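You operate a simulated robot arm through the tools that you are given. There is no shell and no other tool. Be economical: measure what you need, move in short steps, check, and stop when the job is done.

You are at the controls of a simulated robot arm. One attempt, no reset.

TASK
Load the green spool and wind about half its ribbon on to the grey spool.
Fine: empty blue spool to the orange tray; guide lever over, brake off to wind, brake back on; green and grey stay in their dishes.

It is judged by the outcome, as a careful person would: the job done as asked, and still so three seconds after it is handed in. It fails if anything else is knocked over, pushed out of place, dropped, spilled or broken.

THE ROBOT
A 6-joint arm with a two-finger parallel gripper, fixed in place. Base frame: the origin is at the foot of the arm, x ahead of it, y to its left, z up; the work surface is at about z = 0. Units: m, degrees, N and s.
With the tool pointing down near the work surface it reaches from about 0.14 to 0.58 m from the base axis. Its first joint turns from -66.0 to 66.0 degrees. Payload 2.1 kg.
Tool frame: the origin (TCP) lies between the finger pads and is the grasp point; the fingertips stand 0.03 m ahead of it; z points along the fingers, y is the line along which they close. The gripper opens to 0.094 m. The fingers are 0.028 m wide and 0.01 m thick; the gripper's body (0.05 by 0.096 m) begins 0.055 m behind the TCP.
Orientation is that of the tool frame in the base frame, as [roll, pitch, yaw] about the fixed x, y, z axes, in that order (R = Rz(yaw) Ry(pitch) Rx(roll)). With the fingers straight down and closing along the base's y, the tool's x points along the base's -x, its y along +y and its z along -z.

THE INTERFACE
- The arm moves only by the tool drive_tool. Its argument "increments" is one flat list of numbers, 7 for each row, row after row: the shift along the base's x, y, z in m, then the turn, a rotation vector about the base's x, y, z in rad, then the finger opening in m, from 0 to 0.094. In form: [dx, dy, dz, ax, ay, az, claw, dx, dy, dz, ax, ay, az, claw, ...]. A call has 1 to 20 rows; each row shifts and turns the commanded pose from where the row before left it. A row lasts 0.2 s, in which the tool goes at most 0.05 m and 8.6 degrees; a call with a longer step from one row to the next is refused whole, and so is a gripper value outside its range. A pose out of reach is approached as far as the arm can. The call stops where the force on the tool passes 90 N (or 10 N more than at its start, if that is more) or the arm is blocked; 0.2 s more then pass. The fingers move at their own pace (about 0.072 m/s each) and stop on an object; they squeeze with about 32 N. The grip force told is the motor's: it shows also when the fingers shut on nothing. Time passes only in rows, and 0.2 s behind the last, so rows that do not move let the fingers close. The reply holds the time, the measured pose of the TCP, the force on the tool along the base axes, the opening and the grip force, in the units named above and with some noise.
- Cameras (640 x 400 px; columns grow to the right, rows downward): "scene" is fixed at [0.0496, -0.36, 0.4933]; the picture's right is [0.84, -0.55, 0.00], its down [-0.31, -0.47, -0.83] and it looks along [0.45, 0.69, -0.56] (base axes); focal length 258 px, centre (320, 200). "wrist" rides on the gripper at [0.076, 0.014, -0.103] in the tool frame; the picture's right is [-0.18, 0.98, 0.00], its down [-0.75, -0.14, -0.64] and it looks along [-0.63, -0.12, 0.77] (tool axes); focal length 243 px, centre (320, 200). There is no depth. A picture from a camera that has moved, and an enlarged one, comes with that camera's place and axes in the base frame and with its lens. The place of the scene camera against the robot may be out by one fixed shift of up to 0.012 m in any direction.
- snapshot(camera): a new picture of that camera. The clock stands still meanwhile.
- inspect(camera, box): a new picture of the part [left, top, right, bottom] of that camera's present view, enlarged. The clock stands still meanwhile.
- close_job(): hands the job in; it is judged then, once.

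Work in short steps. Places have to be worked out from the pictures, the camera data and where the tool is seen: move nearer, look again, correct. Check each grasp and each placing, and mend what went wrong. You have 120 turns and 76 pictures in all, those below and enlarged ones among them. Open the gripper and draw the arm clear of the work before you hand the job in, unless the task says otherwise; then end with one line.

The tools are called as name(argument=value, ...) on one line, values as JSON. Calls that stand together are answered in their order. drive_tool: Moves the arm, as the interface text tells. Its arguments: {"type":"object","properties":{"increments":{"type":"array"}},"required":["increments"]} The other tools are called the same way: snapshot (camera) takes a picture; inspect (camera, box) takes an enlarged picture of a part of a camera's view; close_job () hands the job in.

At the start:

```text
t: 0.0
position: [0.3606, -0.0968, 0.3425]
orientation: [-179.9, 0.1, -180.0]
contact_force: [0.5, -0.1, 0.4]
finger_gap: 0.0942
finger_force: 0.0
```

scene: 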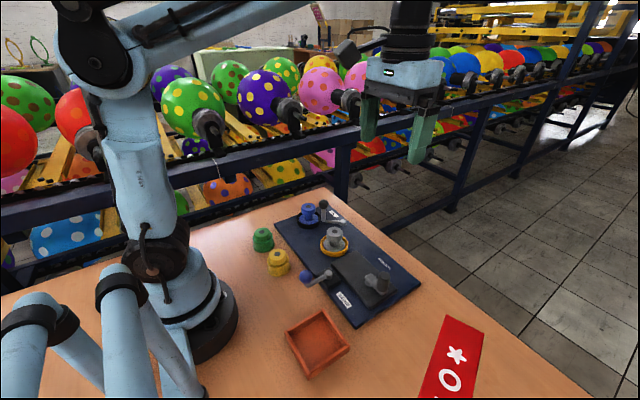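
wrist: 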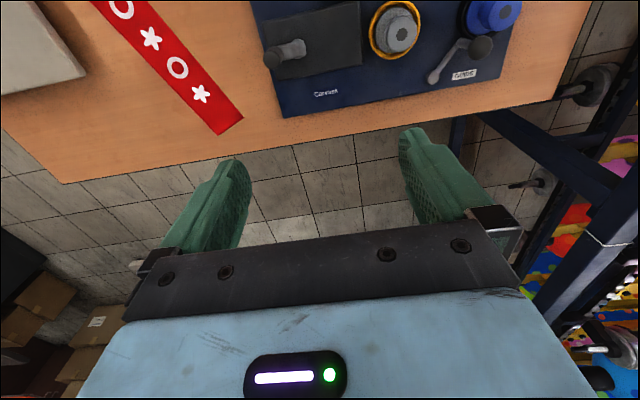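

I start with enlarged views of the machine to identify the parts.

inspect(camera="scene", box=[230, 180, 430, 305])

inspect(camera="scene", box=[220, 190, 500, 400])

inspect(camera="wrist", box=[240, 0, 560, 120])

```text
3.20 times, centred on (330, 242) of scene
camera zoom: at [0.0496, -0.36, 0.4933], right [0.84, -0.55, 0.0], down [-0.31, -0.47, -0.83], along [0.45, 0.69, -0.56], focal length 825 px, centre (288, 64)
```

zoom: 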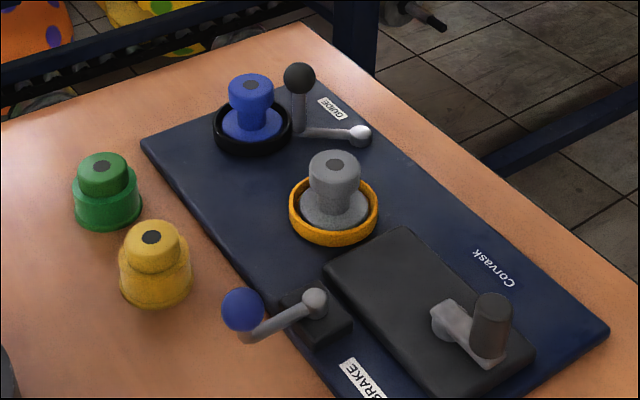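

```text
1.90 times, centred on (360, 295) of scene
camera zoom: at [0.0496, -0.36, 0.4933], right [0.84, -0.55, 0.0], down [-0.31, -0.47, -0.83], along [0.45, 0.69, -0.56], focal length 491 px, centre (244, 19)
```

zoom: 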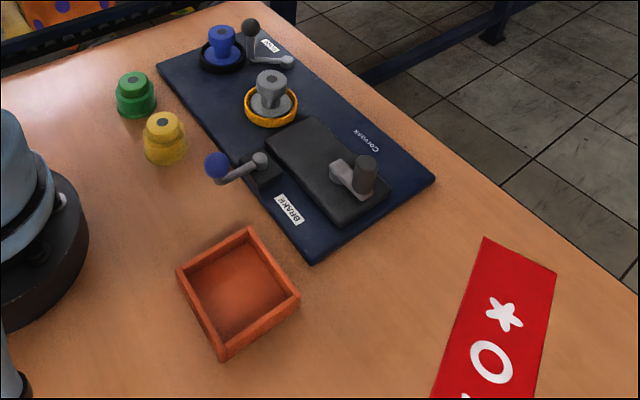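

```text
2.00 times, centred on (400, 60) of wrist
camera zoom: at [0.2843, -0.0833, 0.4456], right [0.18, 0.98, 0.0], down [0.75, -0.14, 0.64], along [0.63, -0.12, -0.77], focal length 485 px, centre (160, 480)
```

zoom: 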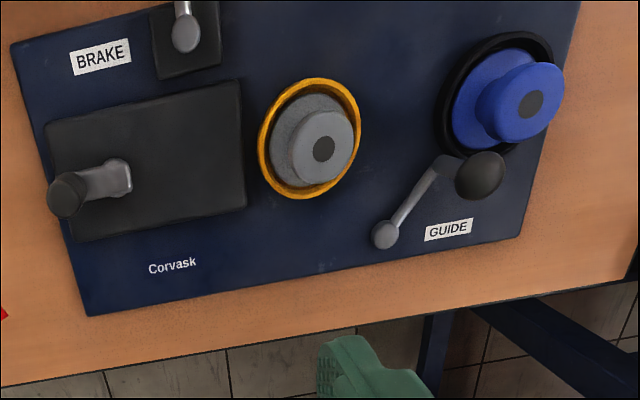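

Machine: the source dish (black) holds blue at about (0.34, 0.14), and the grey dish is at about (0.34, 0.015). I move the wrist camera over for a better look.

drive_tool(increments=[-0.025, 0.035, -0.01, 0, 0, 0, 0.094, -0.025, 0.035, -0.01, 0, 0, 0, 0.094, -0.025, 0.035, -0.01, 0, 0, 0, 0.094, -0.025, 0.035, -0.01, 0, 0, 0, 0.094])

snapshot(camera="wrist")

```text
t: 1.0
position: [0.2575, 0.0421, 0.3022]
orientation: [-179.9, 0.2, -180.0]
contact_force: [-0.2, 0.6, -0.3]
finger_gap: 0.0938
finger_force: 0.1
```

```text
70 pictures are left
camera wrist: at [0.1821, 0.0561, 0.4052], right [0.18, 0.98, 0.0], down [0.75, -0.14, 0.64], along [0.63, -0.12, -0.77], focal length 243 px, centre (320, 200)
```

wrist: 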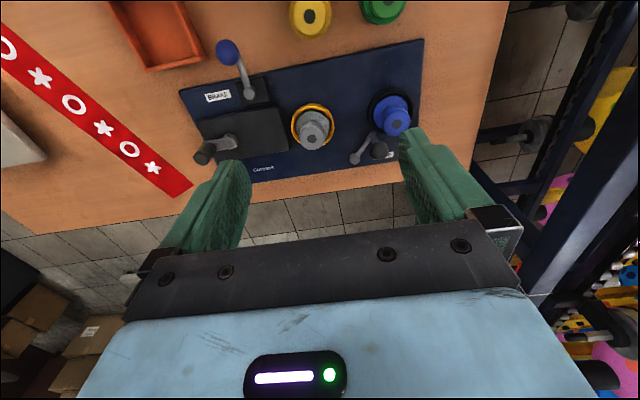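

inspect(camera="wrist", box=[180, 0, 440, 180])

inspect(camera="scene", box=[255, 190, 355, 255])

inspect(camera="scene", box=[290, 240, 410, 320])

```text
2.22 times, centred on (310, 90) of wrist
camera zoom: at [0.1821, 0.0561, 0.4052], right [0.18, 0.98, 0.0], down [0.75, -0.14, 0.64], along [0.63, -0.12, -0.77], focal length 539 px, centre (342, 444)
```

zoom: 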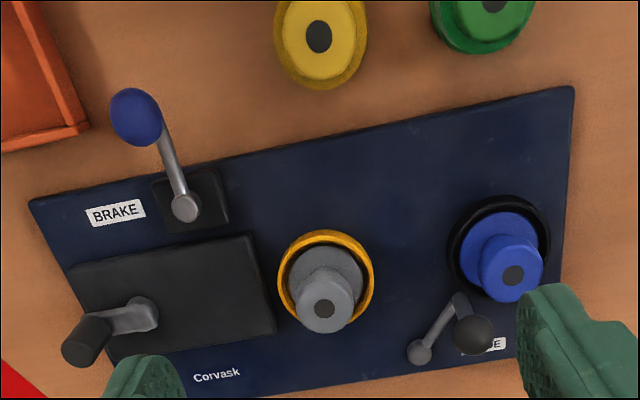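

```text
6.15 times, centred on (305, 222) of scene
camera zoom: at [0.0496, -0.36, 0.4933], right [0.84, -0.55, 0.0], down [-0.31, -0.47, -0.83], along [0.45, 0.69, -0.56], focal length 1586 px, centre (412, 62)
```

zoom: 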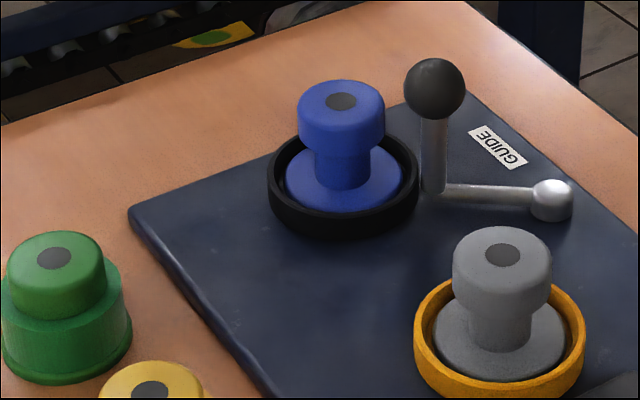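

```text
5.00 times, centred on (350, 280) of scene
camera zoom: at [0.0496, -0.36, 0.4933], right [0.84, -0.55, 0.0], down [-0.31, -0.47, -0.83], along [0.45, 0.69, -0.56], focal length 1289 px, centre (170, -200)
```

zoom: 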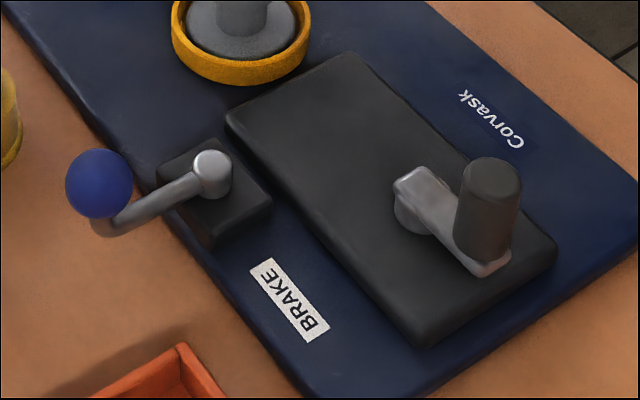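

Estimates: blue hub (0.337, 0.139), grey (0.340, 0.014), green (0.20, 0.13), yellow (0.198, 0.040), guide pivot (0.41, 0.076) with its ball (0.373, 0.110), brake pivot (0.269, -0.065), crank axis (0.326, -0.113). I now hover above blue to refine these.

drive_tool(increments=[0.016, 0.0194, -0.0264, 0, 0, 0, 0.07, 0.016, 0.0194, -0.0264, 0, 0, 0, 0.07, 0.016, 0.0194, -0.0264, 0, 0, 0, 0.07, 0.016, 0.0194, -0.0264, 0, 0, 0, 0.07, 0.016, 0.0194, -0.0264, 0, 0, 0, 0.07, 0, 0, 0, 0, 0, 0, 0.07])

snapshot(camera="wrist")

inspect(camera="scene", box=[240, 170, 400, 270])

```text
t: 2.4
position: [0.3389, 0.1413, 0.1715]
orientation: [-180.0, 0.1, 180.0]
contact_force: [-0.3, -0.1, 0.4]
finger_gap: 0.0698
finger_force: 0.1
```

```text
66 pictures are left
camera wrist: at [0.264, 0.154, 0.2745], right [0.18, 0.98, 0.0], down [0.75, -0.14, 0.64], along [0.63, -0.12, -0.77], focal length 243 px, centre (320, 200)
```

wrist: 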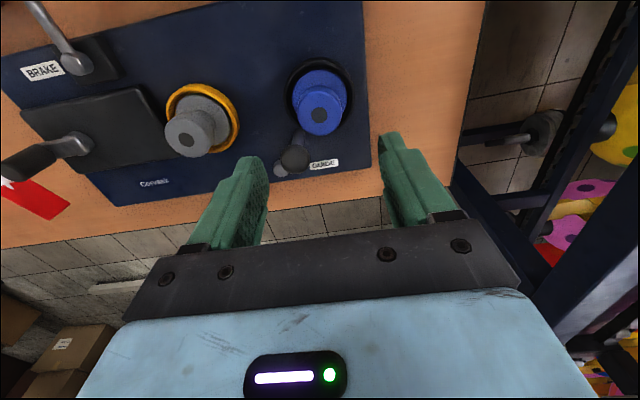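

```text
4.00 times, centred on (320, 220) of scene
camera zoom: at [0.0496, -0.36, 0.4933], right [0.84, -0.55, 0.0], down [-0.31, -0.47, -0.83], along [0.45, 0.69, -0.56], focal length 1031 px, centre (320, 120)
```

zoom: 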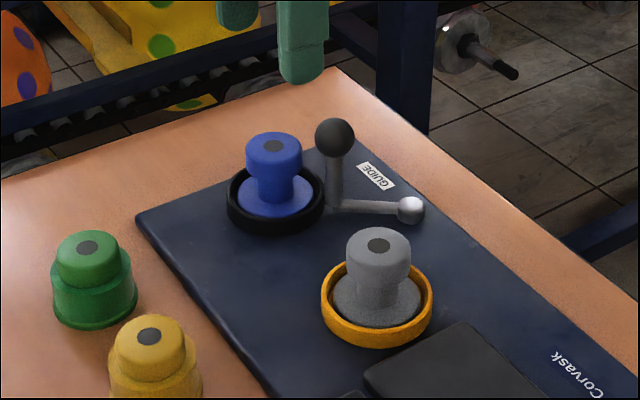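

The two views agree that blue's hub is at about (0.341, 0.138) with its top at z about 0.065. I descend so the fingertips reach about 0.037.

drive_tool(increments=[0, -0.002, -0.03, 0, 0, 0, 0.06, 0, 0, -0.03, 0, 0, 0, 0.06, 0, 0, -0.022, 0, 0, 0, 0.06, 0, 0, 0, 0, 0, 0, 0.06])

snapshot(camera="wrist")

inspect(camera="scene", box=[240, 170, 400, 270])

```text
t: 3.4
position: [0.3391, 0.1378, 0.0859]
orientation: [180.0, 0.1, -180.0]
contact_force: [1.1, -0.2, -0.3]
finger_gap: 0.06
finger_force: 0.1
```

```text
64 pictures are left
camera wrist: at [0.2637, 0.1507, 0.1887], right [0.18, 0.98, 0.0], down [0.75, -0.14, 0.64], along [0.63, -0.12, -0.77], focal length 243 px, centre (320, 200)
```

wrist: 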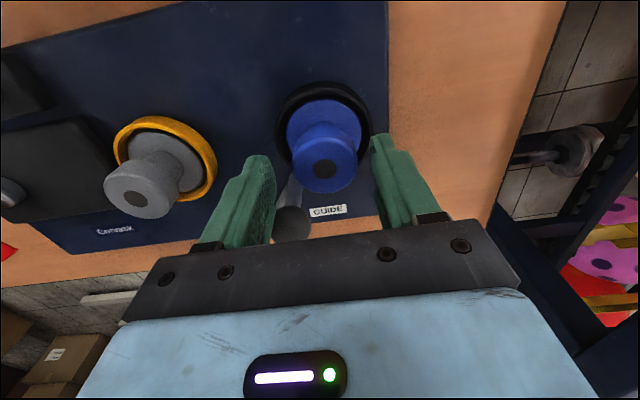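

```text
4.00 times, centred on (320, 220) of scene
camera zoom: at [0.0496, -0.36, 0.4933], right [0.84, -0.55, 0.0], down [-0.31, -0.47, -0.83], along [0.45, 0.69, -0.56], focal length 1031 px, centre (320, 120)
```

zoom: 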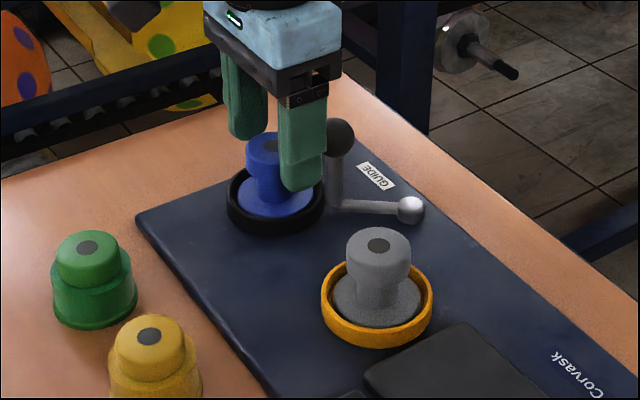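

The hub reads (0.342, 0.138), so the alignment is good. I lower 0.019 m and close.

drive_tool(increments=[0.002, 0.0005, -0.019, 0, 0, 0, 0.06, 0, 0, 0, 0, 0, 0, 0.03, 0, 0, 0, 0, 0, 0, 0.03, 0, 0, 0, 0, 0, 0, 0.03])

inspect(camera="scene", box=[240, 170, 400, 270])

```text
t: 4.4
position: [0.3412, 0.1369, 0.0695]
orientation: [-180.0, 0.1, 180.0]
contact_force: [-1.0, 3.9, -0.7]
finger_gap: 0.0389
finger_force: 32.5
```

```text
4.00 times, centred on (320, 220) of scene
camera zoom: at [0.0496, -0.36, 0.4933], right [0.84, -0.55, 0.0], down [-0.31, -0.47, -0.83], along [0.45, 0.69, -0.56], focal length 1031 px, centre (320, 120)
```

zoom: 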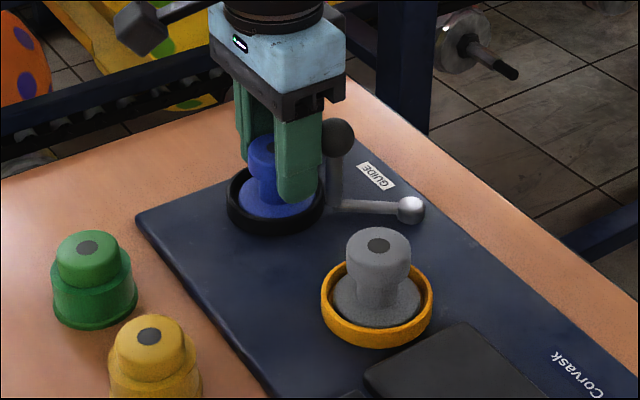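

Gripped, with the knob about 0.039 wide. I lift straight up and check.

drive_tool(increments=[0, 0, 0.02, 0, 0, 0, 0.03, 0, 0, 0.03, 0, 0, 0, 0.03, 0, 0, 0.04, 0, 0, 0, 0.03, 0, 0, 0.03, 0, 0, 0, 0.03])

snapshot(camera="wrist")

snapshot(camera="scene")

```text
t: 5.4
position: [0.3437, 0.136, 0.1884]
orientation: [180.0, 0.1, -180.0]
contact_force: [0.4, -0.1, -1.0]
finger_gap: 0.039
finger_force: 32.1
```

```text
61 pictures are left
camera wrist: at [0.2684, 0.1496, 0.2919], right [0.18, 0.98, 0.0], down [0.75, -0.14, 0.64], along [0.63, -0.12, -0.77], focal length 243 px, centre (320, 200)
```

wrist: 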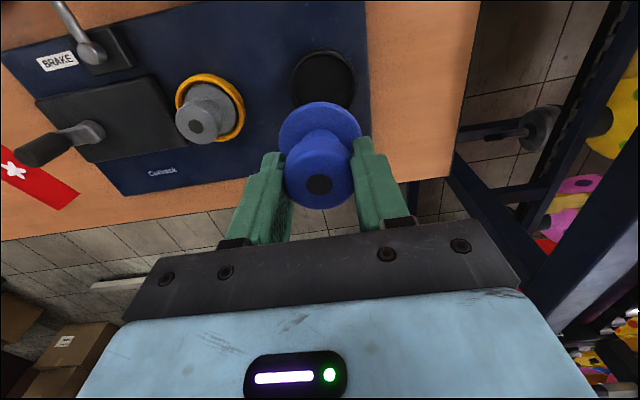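

```text
60 pictures are left
```

scene: 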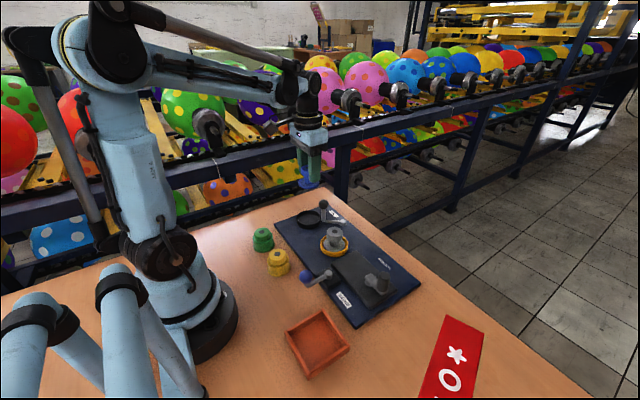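

Blue lifted free and there is no spindle. I carry it to the tray at about (0.17, -0.16), staying high.

drive_tool(increments=[-0.0173, -0.0296, 0, 0, 0, 0, 0.03, -0.0173, -0.0296, 0, 0, 0, 0, 0.03, -0.0173, -0.0296, 0, 0, 0, 0, 0.03, -0.0173, -0.0296, 0, 0, 0, 0, 0.03, -0.0173, -0.0296, 0, 0, 0, 0, 0.03, -0.0173, -0.0296, 0, 0, 0, 0, 0.03, -0.0173, -0.0296, 0, 0, 0, 0, 0.03, -0.0173, -0.0296, 0, 0, 0, 0, 0.03, -0.0173, -0.0296, 0, 0, 0, 0, 0.03, -0.0173, -0.0296, 0, 0, 0, 0, 0.03, 0, 0, 0, 0, 0, 0, 0.03])

snapshot(camera="wrist")

snapshot(camera="scene")

```text
t: 7.8
position: [0.1684, -0.1573, 0.1911]
orientation: [-180.0, 0.1, -179.9]
contact_force: [-0.4, -0.3, -1.0]
finger_gap: 0.0391
finger_force: 31.9
```

```text
59 pictures are left
camera wrist: at [0.0942, -0.1433, 0.295], right [0.18, 0.98, 0.0], down [0.75, -0.14, 0.64], along [0.63, -0.12, -0.77], focal length 243 px, centre (320, 200)
```

wrist: 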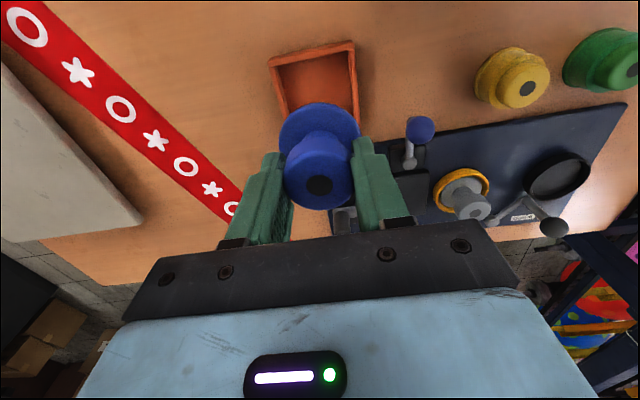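

```text
58 pictures are left
```

scene: 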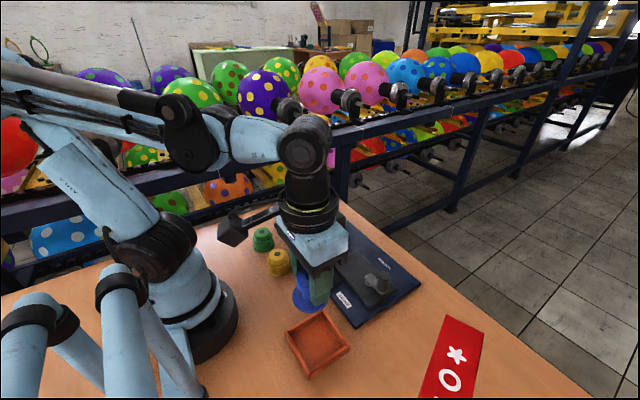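

The tray's centre is about (0.170, -0.160). I lower blue into it, finishing slowly.

drive_tool(increments=[0.001, -0.003, -0.035, 0, 0, 0, 0.03, 0, 0, -0.035, 0, 0, 0, 0.03, 0, 0, -0.035, 0, 0, 0, 0.03, 0, 0, -0.01, 0, 0, 0, 0.03, 0, 0, 0, 0, 0, 0, 0.03])

inspect(camera="scene", box=[260, 280, 380, 390])

snapshot(camera="wrist")

```text
t: 9.0
position: [0.1699, -0.159, 0.0759]
orientation: [-179.9, 0.1, 180.0]
contact_force: [-0.1, 0.1, -0.7]
finger_gap: 0.0389
finger_force: 32.2
```

```text
3.64 times, centred on (320, 335) of scene
camera zoom: at [0.0496, -0.36, 0.4933], right [0.84, -0.55, 0.0], down [-0.31, -0.47, -0.83], along [0.45, 0.69, -0.56], focal length 938 px, centre (320, -291)
```

zoom: 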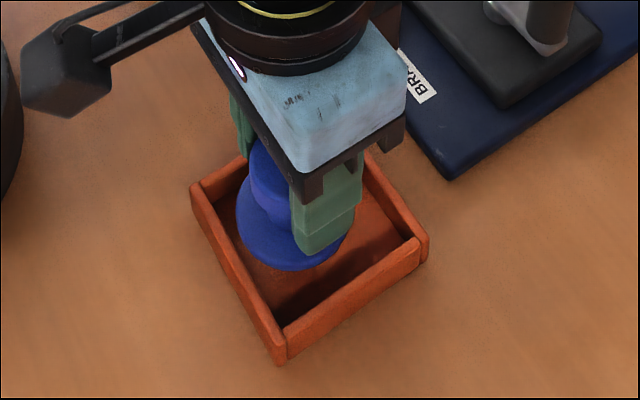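

```text
56 pictures are left
camera wrist: at [0.0939, -0.1456, 0.1788], right [0.18, 0.98, 0.0], down [0.75, -0.14, 0.64], along [0.63, -0.12, -0.77], focal length 243 px, centre (320, 200)
```

wrist: 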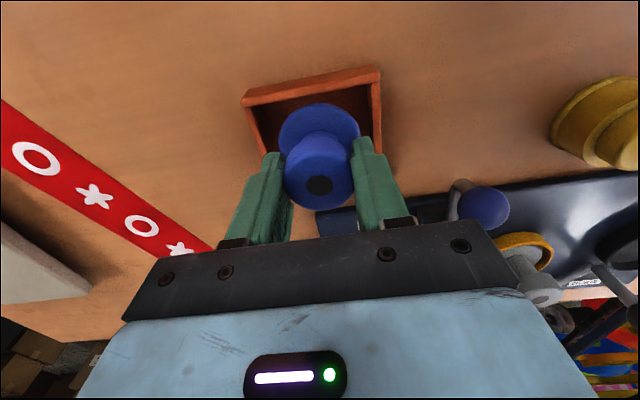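

Blue is well centred over the tray. I lower in small steps to contact.

drive_tool(increments=[0, 0, -0.005, 0, 0, 0, 0.03, 0, 0, -0.004, 0, 0, 0, 0.03, 0, 0, -0.003, 0, 0, 0, 0.03, 0, 0, 0, 0, 0, 0, 0.03])

inspect(camera="scene", box=[260, 280, 380, 390])

```text
t: 10.0
position: [0.169, -0.1597, 0.0612]
orientation: [-179.9, 0.0, 180.0]
contact_force: [-0.3, -0.1, -1.2]
finger_gap: 0.0386
finger_force: 31.9
```

```text
3.64 times, centred on (320, 335) of scene
camera zoom: at [0.0496, -0.36, 0.4933], right [0.84, -0.55, 0.0], down [-0.31, -0.47, -0.83], along [0.45, 0.69, -0.56], focal length 938 px, centre (320, -291)
```

zoom: 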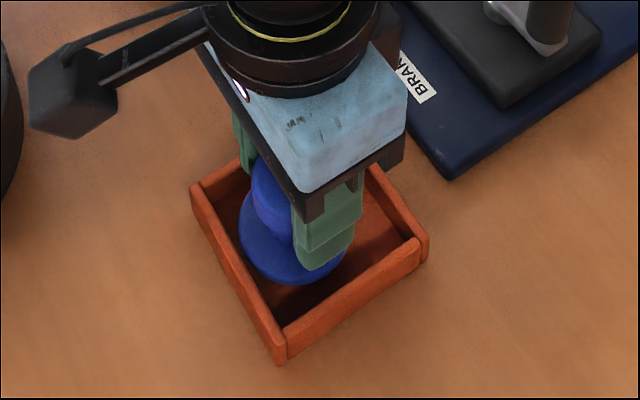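

No contact yet, so I keep lowering gently.

drive_tool(increments=[0.001, 0, -0.002, 0, 0, 0, 0.03, 0, 0, -0.002, 0, 0, 0, 0.03, 0, 0, -0.002, 0, 0, 0, 0.03])

```text
t: 10.8
position: [0.1689, -0.1602, 0.0564]
orientation: [180.0, 0.2, -180.0]
contact_force: [-0.5, 0.3, -0.4]
finger_gap: 0.0388
finger_force: 31.9
```

drive_tool(increments=[0, 0, -0.002, 0, 0, 0, 0.03, 0, 0, -0.002, 0, 0, 0, 0.03, 0, 0, 0, 0, 0, 0, 0.03])

inspect(camera="scene", box=[260, 280, 380, 390])

```text
t: 11.6
position: [0.172, -0.1606, 0.0519]
orientation: [-180.0, 0.1, 180.0]
contact_force: [-1.5, 0.8, 15.2]
finger_gap: 0.0385
finger_force: 32.4
```

```text
3.64 times, centred on (320, 335) of scene
camera zoom: at [0.0495, -0.36, 0.4933], right [0.84, -0.55, 0.0], down [-0.31, -0.47, -0.83], along [0.45, 0.69, -0.56], focal length 938 px, centre (320, -291)
```

zoom: 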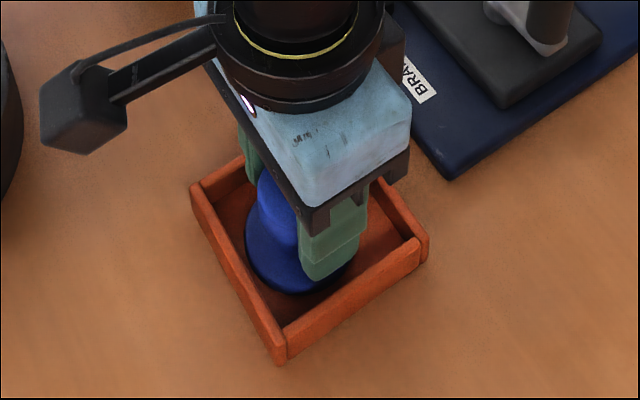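

15 N of contact: blue stands on the tray floor. I release with a small opening and lift.

drive_tool(increments=[0, 0, 0.001, 0, 0, 0, 0.05, 0, 0, 0, 0, 0, 0, 0.05, 0, 0, 0.02, 0, 0, 0, 0.05, 0, 0, 0.035, 0, 0, 0, 0.06, 0, 0, 0.04, 0, 0, 0, 0.06, 0, 0, 0.03, 0, 0, 0, 0.06])

inspect(camera="scene", box=[260, 280, 380, 390])

```text
t: 13.0
position: [0.1722, -0.1621, 0.1781]
orientation: [-180.0, 0.0, 180.0]
contact_force: [-0.1, 1.0, -0.2]
finger_gap: 0.0599
finger_force: 0.1
```

```text
3.64 times, centred on (320, 335) of scene
camera zoom: at [0.0496, -0.36, 0.4933], right [0.84, -0.55, 0.0], down [-0.31, -0.47, -0.83], along [0.45, 0.69, -0.56], focal length 938 px, centre (320, -291)
```

zoom: 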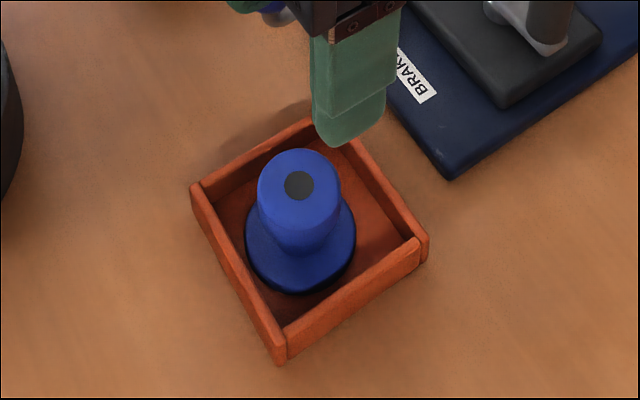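

Blue stands in the tray. Next I go to green at about (0.20, 0.13).

drive_tool(increments=[0.0031, 0.0324, 0, 0, 0, 0, 0.06, 0.0031, 0.0324, 0, 0, 0, 0, 0.06, 0.0031, 0.0324, 0, 0, 0, 0, 0.06, 0.0031, 0.0324, 0, 0, 0, 0, 0.06, 0.0031, 0.0324, 0, 0, 0, 0, 0.06, 0.0031, 0.0324, 0, 0, 0, 0, 0.06, 0.0031, 0.0324, 0, 0, 0, 0, 0.06, 0.0031, 0.0324, 0, 0, 0, 0, 0.06, 0.0031, 0.0324, 0, 0, 0, 0, 0.06, 0, 0, 0, 0, 0, 0, 0.06])

snapshot(camera="wrist")

```text
t: 15.2
position: [0.1967, 0.1329, 0.1775]
orientation: [-179.9, 0.1, -180.0]
contact_force: [0.0, 0.2, 0.7]
finger_gap: 0.0601
finger_force: 0.1
```

```text
52 pictures are left
camera wrist: at [0.1225, 0.1467, 0.2816], right [0.18, 0.98, 0.0], down [0.75, -0.14, 0.64], along [0.63, -0.12, -0.77], focal length 243 px, centre (320, 200)
```

wrist: 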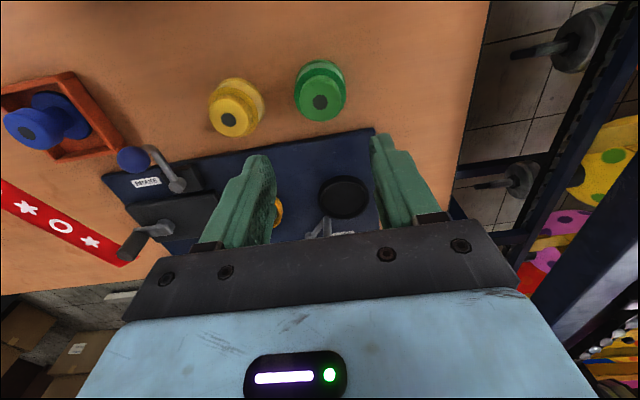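

Green's hub reads (0.197, 0.132), right under the tool. I descend to TCP z about 0.06 and look before closing.

drive_tool(increments=[0, 0, -0.035, 0, 0, 0, 0.06, 0, 0, -0.035, 0, 0, 0, 0.06, 0, 0, -0.03, 0, 0, 0, 0.06, 0, 0, -0.01, 0, 0, 0, 0.06, 0, 0, -0.006, 0, 0, 0, 0.06])

snapshot(camera="wrist")

inspect(camera="scene", box=[220, 190, 320, 290])

```text
t: 16.4
position: [0.1979, 0.1329, 0.0627]
orientation: [180.0, 0.0, -180.0]
contact_force: [0.0, 0.5, 0.9]
finger_gap: 0.0601
finger_force: 0.0
```

```text
51 pictures are left
camera wrist: at [0.122, 0.146, 0.1667], right [0.18, 0.98, 0.0], down [0.75, -0.14, 0.64], along [0.63, -0.12, -0.77], focal length 243 px, centre (320, 200)
```

wrist: 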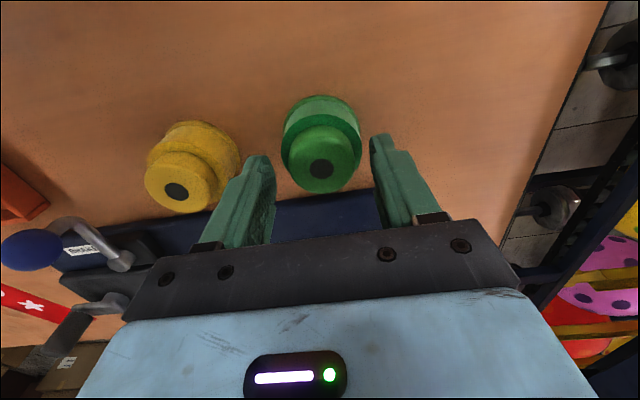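

```text
4.00 times, centred on (270, 240) of scene
camera zoom: at [0.0496, -0.36, 0.4933], right [0.84, -0.55, 0.0], down [-0.31, -0.47, -0.83], along [0.45, 0.69, -0.56], focal length 1031 px, centre (520, 40)
```

zoom: 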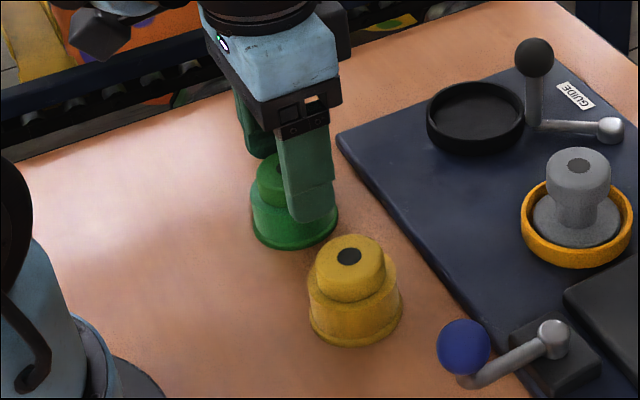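

Aligned, so I close on the green knob and lift a little.

drive_tool(increments=[0, -0.001, -0.002, 0, 0, 0, 0.03, 0, 0, 0, 0, 0, 0, 0.03, 0, 0, 0, 0, 0, 0, 0.03, 0, 0, 0.015, 0, 0, 0, 0.03, 0, 0, 0.03, 0, 0, 0, 0.03, 0, 0, 0.035, 0, 0, 0, 0.03, 0, 0, 0.035, 0, 0, 0, 0.03, 0, 0, 0, 0, 0, 0, 0.03])

snapshot(camera="wrist")

inspect(camera="scene", box=[240, 180, 340, 260])

```text
t: 18.2
position: [0.1985, 0.1304, 0.1759]
orientation: [-180.0, 0.1, -179.9]
contact_force: [-0.1, -0.4, -0.1]
finger_gap: 0.0384
finger_force: 32.1
```

```text
49 pictures are left
camera wrist: at [0.1244, 0.1439, 0.2787], right [0.18, 0.98, 0.0], down [0.75, -0.14, 0.64], along [0.63, -0.12, -0.77], focal length 243 px, centre (320, 200)
```

wrist: 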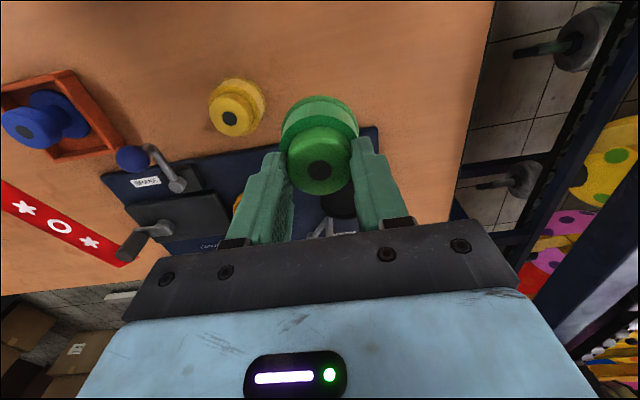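

```text
5.00 times, centred on (290, 220) of scene
camera zoom: at [0.0496, -0.36, 0.4933], right [0.84, -0.55, 0.0], down [-0.31, -0.47, -0.83], along [0.45, 0.69, -0.56], focal length 1289 px, centre (470, 100)
```

zoom: 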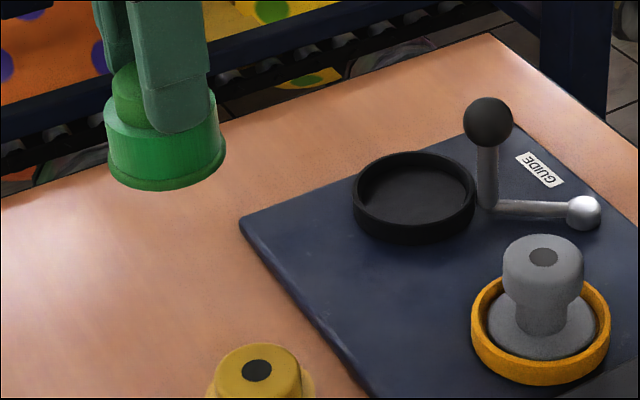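

Green is held well. The guide ball stands about 0.044 m from the dish centre, so I approach biased 4–5 mm away from it and recentre below ball level.

drive_tool(increments=[0.0275, 0.0025, 0.01, 0, 0, 0, 0.03, 0.0275, 0.0025, 0.01, 0, 0, 0, 0.03, 0.0275, 0.0025, 0, 0, 0, 0, 0.03, 0.0275, 0.0025, 0, 0, 0, 0, 0.03, 0.0275, 0.0025, 0, 0, 0, 0, 0.03, 0, 0, 0, 0, 0, 0, 0.03])

snapshot(camera="wrist")

```text
t: 19.6
position: [0.3355, 0.1419, 0.197]
orientation: [-179.9, 0.2, 180.0]
contact_force: [0.6, 1.4, 0.4]
finger_gap: 0.0384
finger_force: 32.3
```

```text
47 pictures are left
camera wrist: at [0.2602, 0.1564, 0.2998], right [0.18, 0.98, 0.0], down [0.75, -0.14, 0.64], along [0.63, -0.12, -0.77], focal length 243 px, centre (320, 200)
```

wrist: 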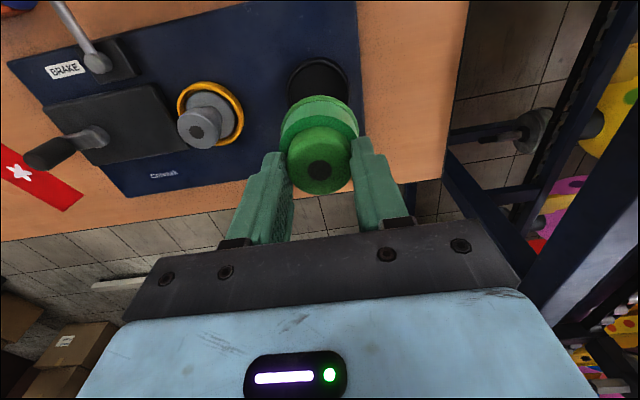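

I descend beside the ball in the biased position and check.

drive_tool(increments=[0, 0, -0.03, 0, 0, 0, 0.03, 0, 0, -0.03, 0, 0, 0, 0.03, 0, 0, -0.02, 0, 0, 0, 0.03, 0, 0, -0.018, 0, 0, 0, 0.03, 0, 0, 0, 0, 0, 0, 0.03])

snapshot(camera="wrist")

inspect(camera="scene", box=[260, 180, 360, 260])

```text
t: 20.8
position: [0.3351, 0.1417, 0.0976]
orientation: [180.0, 0.1, 180.0]
contact_force: [-0.5, -0.2, -0.7]
finger_gap: 0.0383
finger_force: 32.0
```

```text
46 pictures are left
camera wrist: at [0.2606, 0.155, 0.2012], right [0.18, 0.98, 0.0], down [0.75, -0.14, 0.64], along [0.63, -0.12, -0.77], focal length 243 px, centre (320, 200)
```

wrist: 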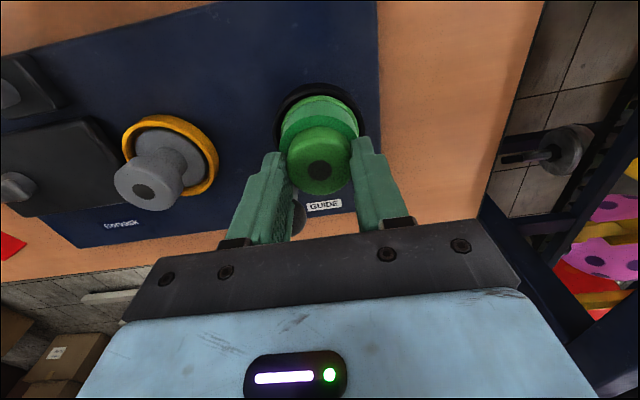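

```text
5.00 times, centred on (310, 220) of scene
camera zoom: at [0.0496, -0.36, 0.4933], right [0.84, -0.55, 0.0], down [-0.31, -0.47, -0.83], along [0.45, 0.69, -0.56], focal length 1289 px, centre (370, 100)
```

zoom: 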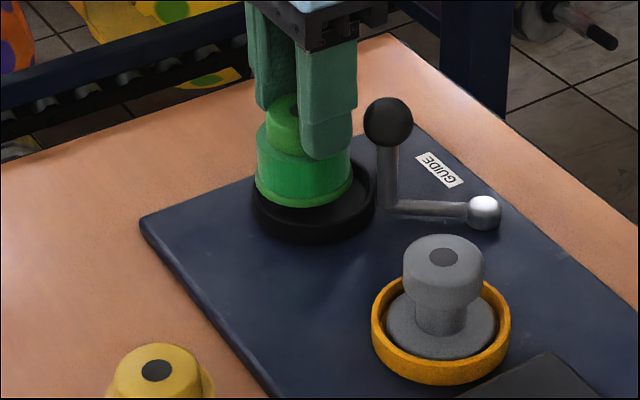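

I recentre over the dish, then lower to contact.

drive_tool(increments=[0.0054, -0.0033, -0.004, 0, 0, 0, 0.03, 0, 0, -0.005, 0, 0, 0, 0.03, 0, 0, -0.003, 0, 0, 0, 0.03, 0, 0, -0.003, 0, 0, 0, 0.03, 0, 0, 0, 0, 0, 0, 0.03])

inspect(camera="scene", box=[260, 180, 360, 260])

```text
t: 22.0
position: [0.3415, 0.1415, 0.0811]
orientation: [180.0, 0.2, 179.9]
contact_force: [-1.4, 1.1, 11.7]
finger_gap: 0.0383
finger_force: 32.0
```

```text
5.00 times, centred on (310, 220) of scene
camera zoom: at [0.0495, -0.36, 0.4933], right [0.84, -0.55, 0.0], down [-0.31, -0.47, -0.83], along [0.45, 0.69, -0.56], focal length 1289 px, centre (370, 100)
```

zoom: 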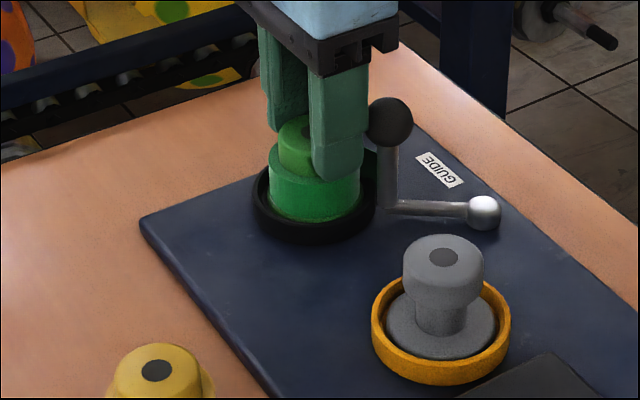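

Contact at z = 0.081, a little higher than I expected. I look closely from the wrist to see whether it is seated.

inspect(camera="wrist", box=[240, 60, 400, 220])

inspect(camera="scene", box=[290, 205, 330, 235])

```text
2.50 times, centred on (320, 140) of wrist
camera zoom: at [0.2666, 0.1534, 0.1851], right [0.18, 0.98, 0.0], down [0.75, -0.14, 0.64], along [0.63, -0.12, -0.77], focal length 606 px, centre (320, 350)
```

zoom: 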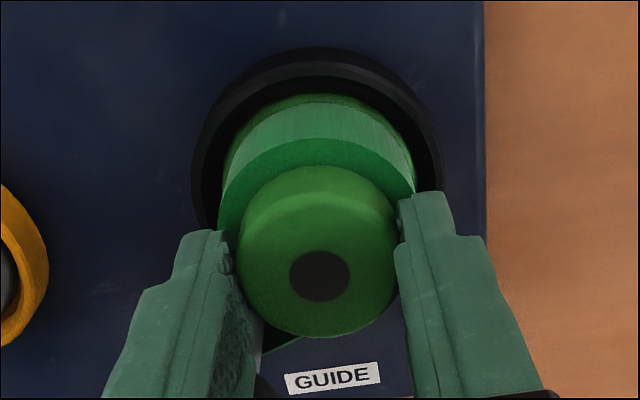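

```text
13.33 times, centred on (310, 220) of scene
camera zoom: at [0.0495, -0.36, 0.4933], right [0.84, -0.55, 0.0], down [-0.31, -0.47, -0.83], along [0.45, 0.69, -0.56], focal length 3438 px, centre (453, -67)
```

zoom: 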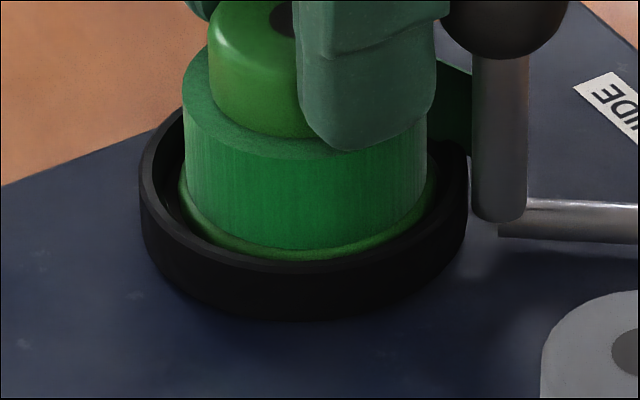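

The height matches blue's dish-to-tray difference (floor at about 0.02), and the flange sits below the rim. I release a little and rise.

drive_tool(increments=[0, 0, 0.001, 0, 0, 0, 0.055, 0, 0, 0, 0, 0, 0, 0.055, 0, 0, 0.02, 0, 0, 0, 0.055, 0, 0, 0.03, 0, 0, 0, 0.055, 0, 0, 0.03, 0, 0, 0, 0.055, 0, 0, 0, 0, 0, 0, 0.055])

snapshot(camera="wrist")

inspect(camera="scene", box=[260, 180, 360, 260])

```text
t: 23.4
position: [0.3414, 0.1379, 0.1613]
orientation: [180.0, 0.1, 179.9]
contact_force: [-0.6, -0.1, 0.6]
finger_gap: 0.055
finger_force: 0.0
```

```text
41 pictures are left
camera wrist: at [0.2657, 0.1518, 0.265], right [0.18, 0.98, 0.0], down [0.75, -0.14, 0.64], along [0.63, -0.12, -0.77], focal length 243 px, centre (320, 200)
```

wrist: 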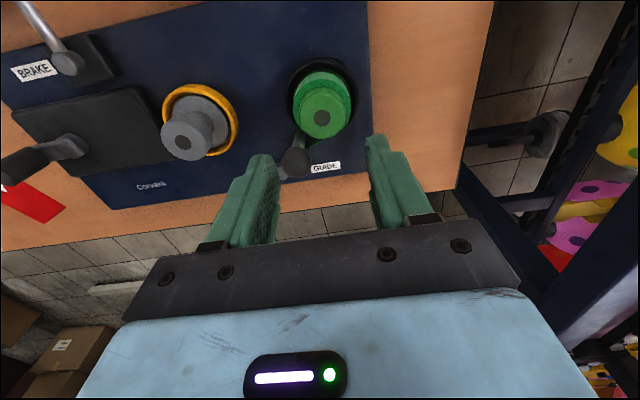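

```text
5.00 times, centred on (310, 220) of scene
camera zoom: at [0.0496, -0.36, 0.4933], right [0.84, -0.55, 0.0], down [-0.31, -0.47, -0.83], along [0.45, 0.69, -0.56], focal length 1289 px, centre (370, 100)
```

zoom: 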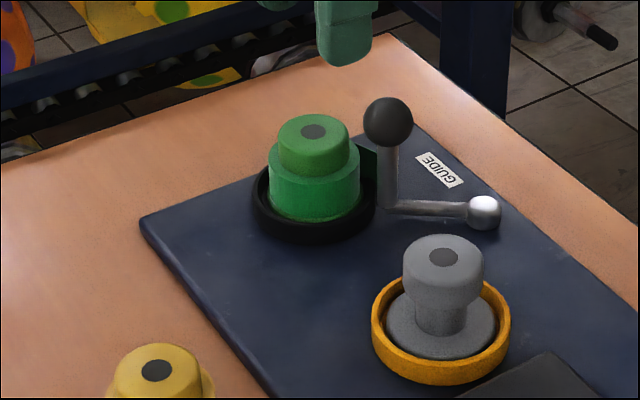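

Green is seated, and a ribbon lead now shows by the guide post. I turn the gripper about 43° so its closing line matches the lever's swing and clears green, then hover above the guide ball at (0.3725, 0.1095).

drive_tool(increments=[0.0063, -0.0057, 0, 0, 0, -0.1487, 0.055, 0.0063, -0.0057, 0, 0, 0, -0.1487, 0.055, 0.0063, -0.0057, 0, 0, 0, -0.1487, 0.055, 0.0063, -0.0057, 0, 0, 0, -0.1487, 0.055, 0.0063, -0.0057, 0, 0, 0, -0.1487, 0.055, 0, 0, -0.02, 0, 0, 0, 0.055, 0, 0, 0, 0, 0, 0, 0.055])

snapshot(camera="wrist")

```text
t: 25.0
position: [0.3733, 0.1102, 0.1426]
orientation: [179.9, 0.1, 137.4]
contact_force: [0.3, -0.1, 0.2]
finger_gap: 0.055
finger_force: 0.1
```

```text
39 pictures are left
camera wrist: at [0.328, 0.1721, 0.2463], right [0.8, 0.6, 0.0], down [0.46, -0.61, 0.64], along [0.39, -0.52, -0.77], focal length 243 px, centre (320, 200)
```

wrist: 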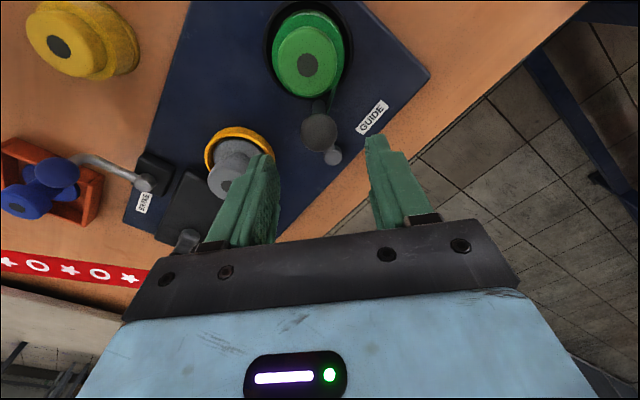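

The ball reads (0.374, 0.110) and the pivot (0.415, 0.077), so I'm aligned. I descend around the ball and close on it.

drive_tool(increments=[0.001, -0.0003, -0.025, 0, 0, 0, 0.055, 0, 0, -0.02, 0, 0, 0, 0.055, 0, 0, -0.01, 0, 0, 0, 0.055, 0, 0, 0, 0, 0, 0, 0.02, 0, 0, 0, 0, 0, 0, 0.02, 0, 0, 0, 0, 0, 0, 0.02])

inspect(camera="scene", box=[260, 180, 360, 260])

```text
t: 26.4
position: [0.3732, 0.1099, 0.089]
orientation: [-179.9, 0.0, 137.4]
contact_force: [-0.8, 0.0, -1.6]
finger_gap: 0.027
finger_force: 32.5
```

```text
5.00 times, centred on (310, 220) of scene
camera zoom: at [0.0496, -0.36, 0.4933], right [0.84, -0.55, 0.0], down [-0.31, -0.47, -0.83], along [0.45, 0.69, -0.56], focal length 1289 px, centre (370, 100)
```

zoom: 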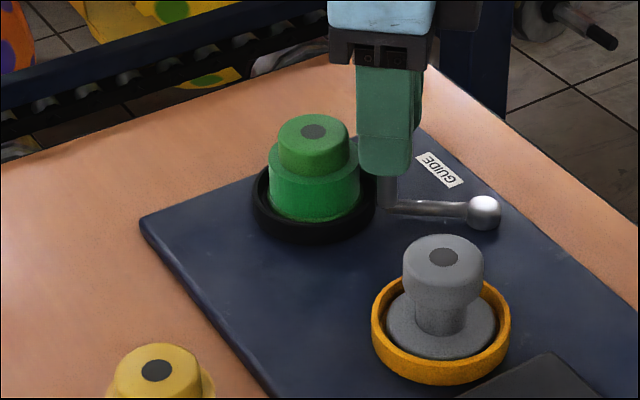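

The ball is gripped (0.027). I swing the lever along its arc about the pivot, turning the tool with it for the first five steps.

drive_tool(increments=[-0.0045, -0.0063, 0, 0, 0, 0.1487, 0.02, -0.0034, -0.0069, 0, 0, 0, 0.1487, 0.02, -0.0024, -0.0075, 0, 0, 0, 0.1487, 0.02, -0.0013, -0.0076, 0, 0, 0, 0.1487, 0.02, -0.0001, -0.0077, 0, 0, 0, 0.1487, 0.02])

inspect(camera="scene", box=[260, 180, 380, 270])

```text
t: 27.6
position: [0.3613, 0.0736, 0.0887]
orientation: [180.0, 0.2, -179.9]
contact_force: [7.3, -3.0, 7.1]
finger_gap: 0.027
finger_force: 32.0
```

```text
4.44 times, centred on (320, 225) of scene
camera zoom: at [0.0496, -0.36, 0.4933], right [0.84, -0.55, 0.0], down [-0.31, -0.47, -0.83], along [0.45, 0.69, -0.56], focal length 1146 px, centre (320, 89)
```

zoom: 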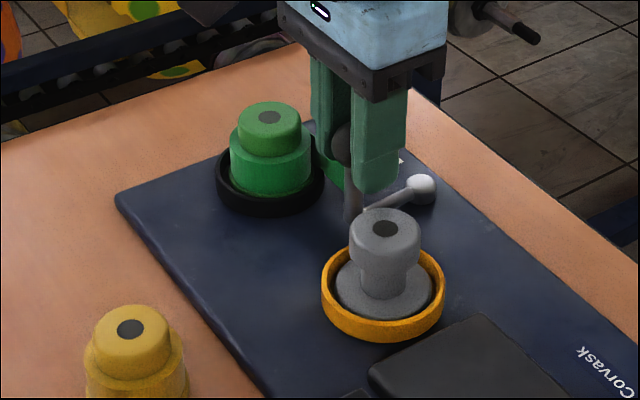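

The lever follows. I continue the swing towards the grey side.

drive_tool(increments=[0.0018, -0.0076, 0, 0, 0, 0.1487, 0.02, 0.0021, -0.0074, 0, 0, 0, 0.1487, 0.02, 0.0033, -0.0071, 0, 0, 0, 0.1487, 0.02])

inspect(camera="scene", box=[260, 180, 380, 270])

```text
t: 28.4
position: [0.3671, 0.0534, 0.0888]
orientation: [180.0, -0.3, -154.2]
contact_force: [-19.9, -11.2, -0.1]
finger_gap: 0.0269
finger_force: 32.0
```

```text
4.44 times, centred on (320, 225) of scene
camera zoom: at [0.0496, -0.36, 0.4933], right [0.84, -0.55, 0.0], down [-0.31, -0.47, -0.83], along [0.45, 0.69, -0.56], focal length 1146 px, centre (320, 89)
```

zoom: 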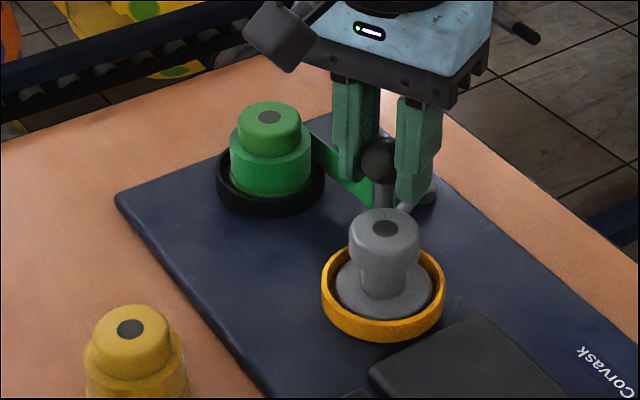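

Force is mostly radial, so no stop has been reached. I correct outward slightly and go on in small steps.

drive_tool(increments=[0.0022, -0.0076, 0, 0, 0, 0.1487, 0.02, 0.0036, -0.0066, 0, 0, 0, 0.1487, 0.02])

inspect(camera="scene", box=[260, 180, 380, 270])

```text
t: 29.0
position: [0.3739, 0.0422, 0.0894]
orientation: [179.4, 0.6, -136.9]
contact_force: [-13.7, 31.3, 3.7]
finger_gap: 0.0272
finger_force: 32.0
```

```text
4.44 times, centred on (320, 225) of scene
camera zoom: at [0.0496, -0.36, 0.4933], right [0.84, -0.55, 0.0], down [-0.31, -0.47, -0.83], along [0.45, 0.69, -0.56], focal length 1146 px, centre (320, 89)
```

zoom: 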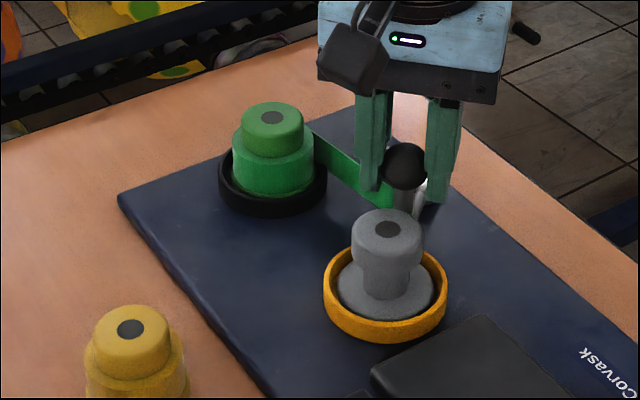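

Tangential resistance shows the end stop is reached (about 80° of swing), and the plate nudged about 1–2 mm. I stop here, ease off, release and rise.

drive_tool(increments=[-0.001, 0.002, 0, 0, 0, 0, 0.02, 0, 0, 0, 0, 0, 0, 0.05, 0, 0, 0, 0, 0, 0, 0.05, 0, 0, 0.03, 0, 0, 0, 0.05, 0, 0, 0.04, 0, 0, 0, 0.05])

inspect(camera="scene", box=[260, 180, 420, 300])

```text
t: 30.2
position: [0.3733, 0.0407, 0.1584]
orientation: [-180.0, 0.1, -137.4]
contact_force: [-0.1, 0.0, 1.1]
finger_gap: 0.05
finger_force: 0.0
```

```text
3.33 times, centred on (340, 240) of scene
camera zoom: at [0.0496, -0.36, 0.4933], right [0.84, -0.55, 0.0], down [-0.31, -0.47, -0.83], along [0.45, 0.69, -0.56], focal length 859 px, centre (253, 67)
```

zoom: 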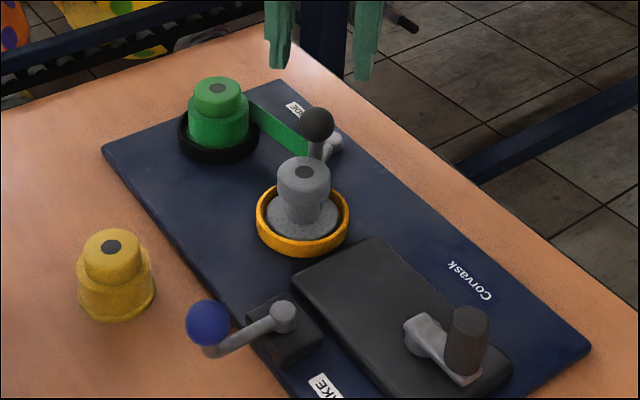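

The lever is over and the ribbon is threaded to the guide. I turn the wrist back and go above the brake ball.

drive_tool(increments=[-0.0265, -0.0178, 0.003, 0, 0, -0.1487, 0.05, -0.0265, -0.0178, 0.003, 0, 0, -0.1487, 0.05, -0.0265, -0.0178, 0, 0, 0, -0.1487, 0.05, -0.0265, -0.0178, 0, 0, 0, -0.1487, 0.05, -0.0265, -0.0178, -0.01, 0, 0, -0.1487, 0.05, -0.0265, -0.0178, -0.01, 0, 0, 0, 0.05, 0, 0, 0, 0, 0, 0, 0.05])

snapshot(camera="wrist")

```text
t: 31.8
position: [0.213, -0.0654, 0.1455]
orientation: [-180.0, 0.2, 180.0]
contact_force: [0.0, 0.2, -0.1]
finger_gap: 0.0499
finger_force: 0.1
```

```text
33 pictures are left
camera wrist: at [0.1379, -0.0522, 0.2484], right [0.18, 0.98, 0.0], down [0.75, -0.14, 0.64], along [0.63, -0.12, -0.77], focal length 243 px, centre (320, 200)
```

wrist: 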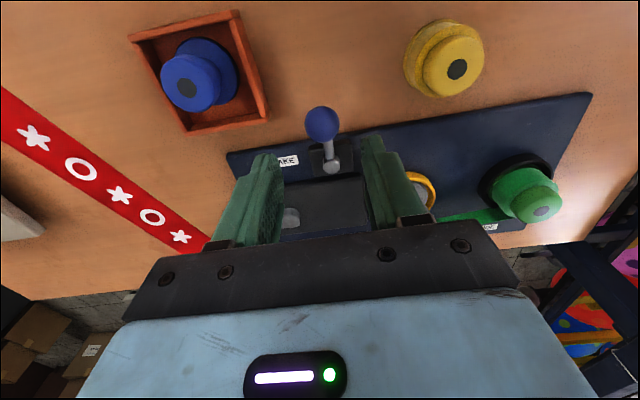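

The brake ball is at about (0.2145, -0.066, 0.063) and its pivot at (0.272, -0.066), so the lever points at the base. I descend, grip the ball, and feel gently which way it moves.

drive_tool(increments=[0.0015, -0.0005, -0.03, 0, 0, 0, 0.05, 0, 0, -0.03, 0, 0, 0, 0.05, 0, 0, -0.01, 0, 0, 0, 0.05, 0, 0, 0, 0, 0, 0, 0.02, 0, 0, 0, 0, 0, 0, 0.02, 0, 0, 0, 0, 0, 0, 0.02])

inspect(camera="scene", box=[260, 220, 420, 330])

```text
t: 33.2
position: [0.2163, -0.0678, 0.0758]
orientation: [179.6, 0.1, -179.9]
contact_force: [-0.5, 21.9, -8.1]
finger_gap: 0.0327
finger_force: 11.3
```

```text
3.64 times, centred on (340, 275) of scene
camera zoom: at [0.0496, -0.36, 0.4933], right [0.84, -0.55, 0.0], down [-0.31, -0.47, -0.83], along [0.45, 0.69, -0.56], focal length 938 px, centre (247, -73)
```

zoom: 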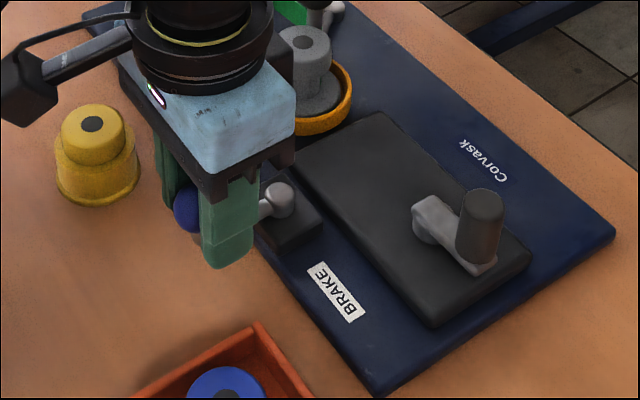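

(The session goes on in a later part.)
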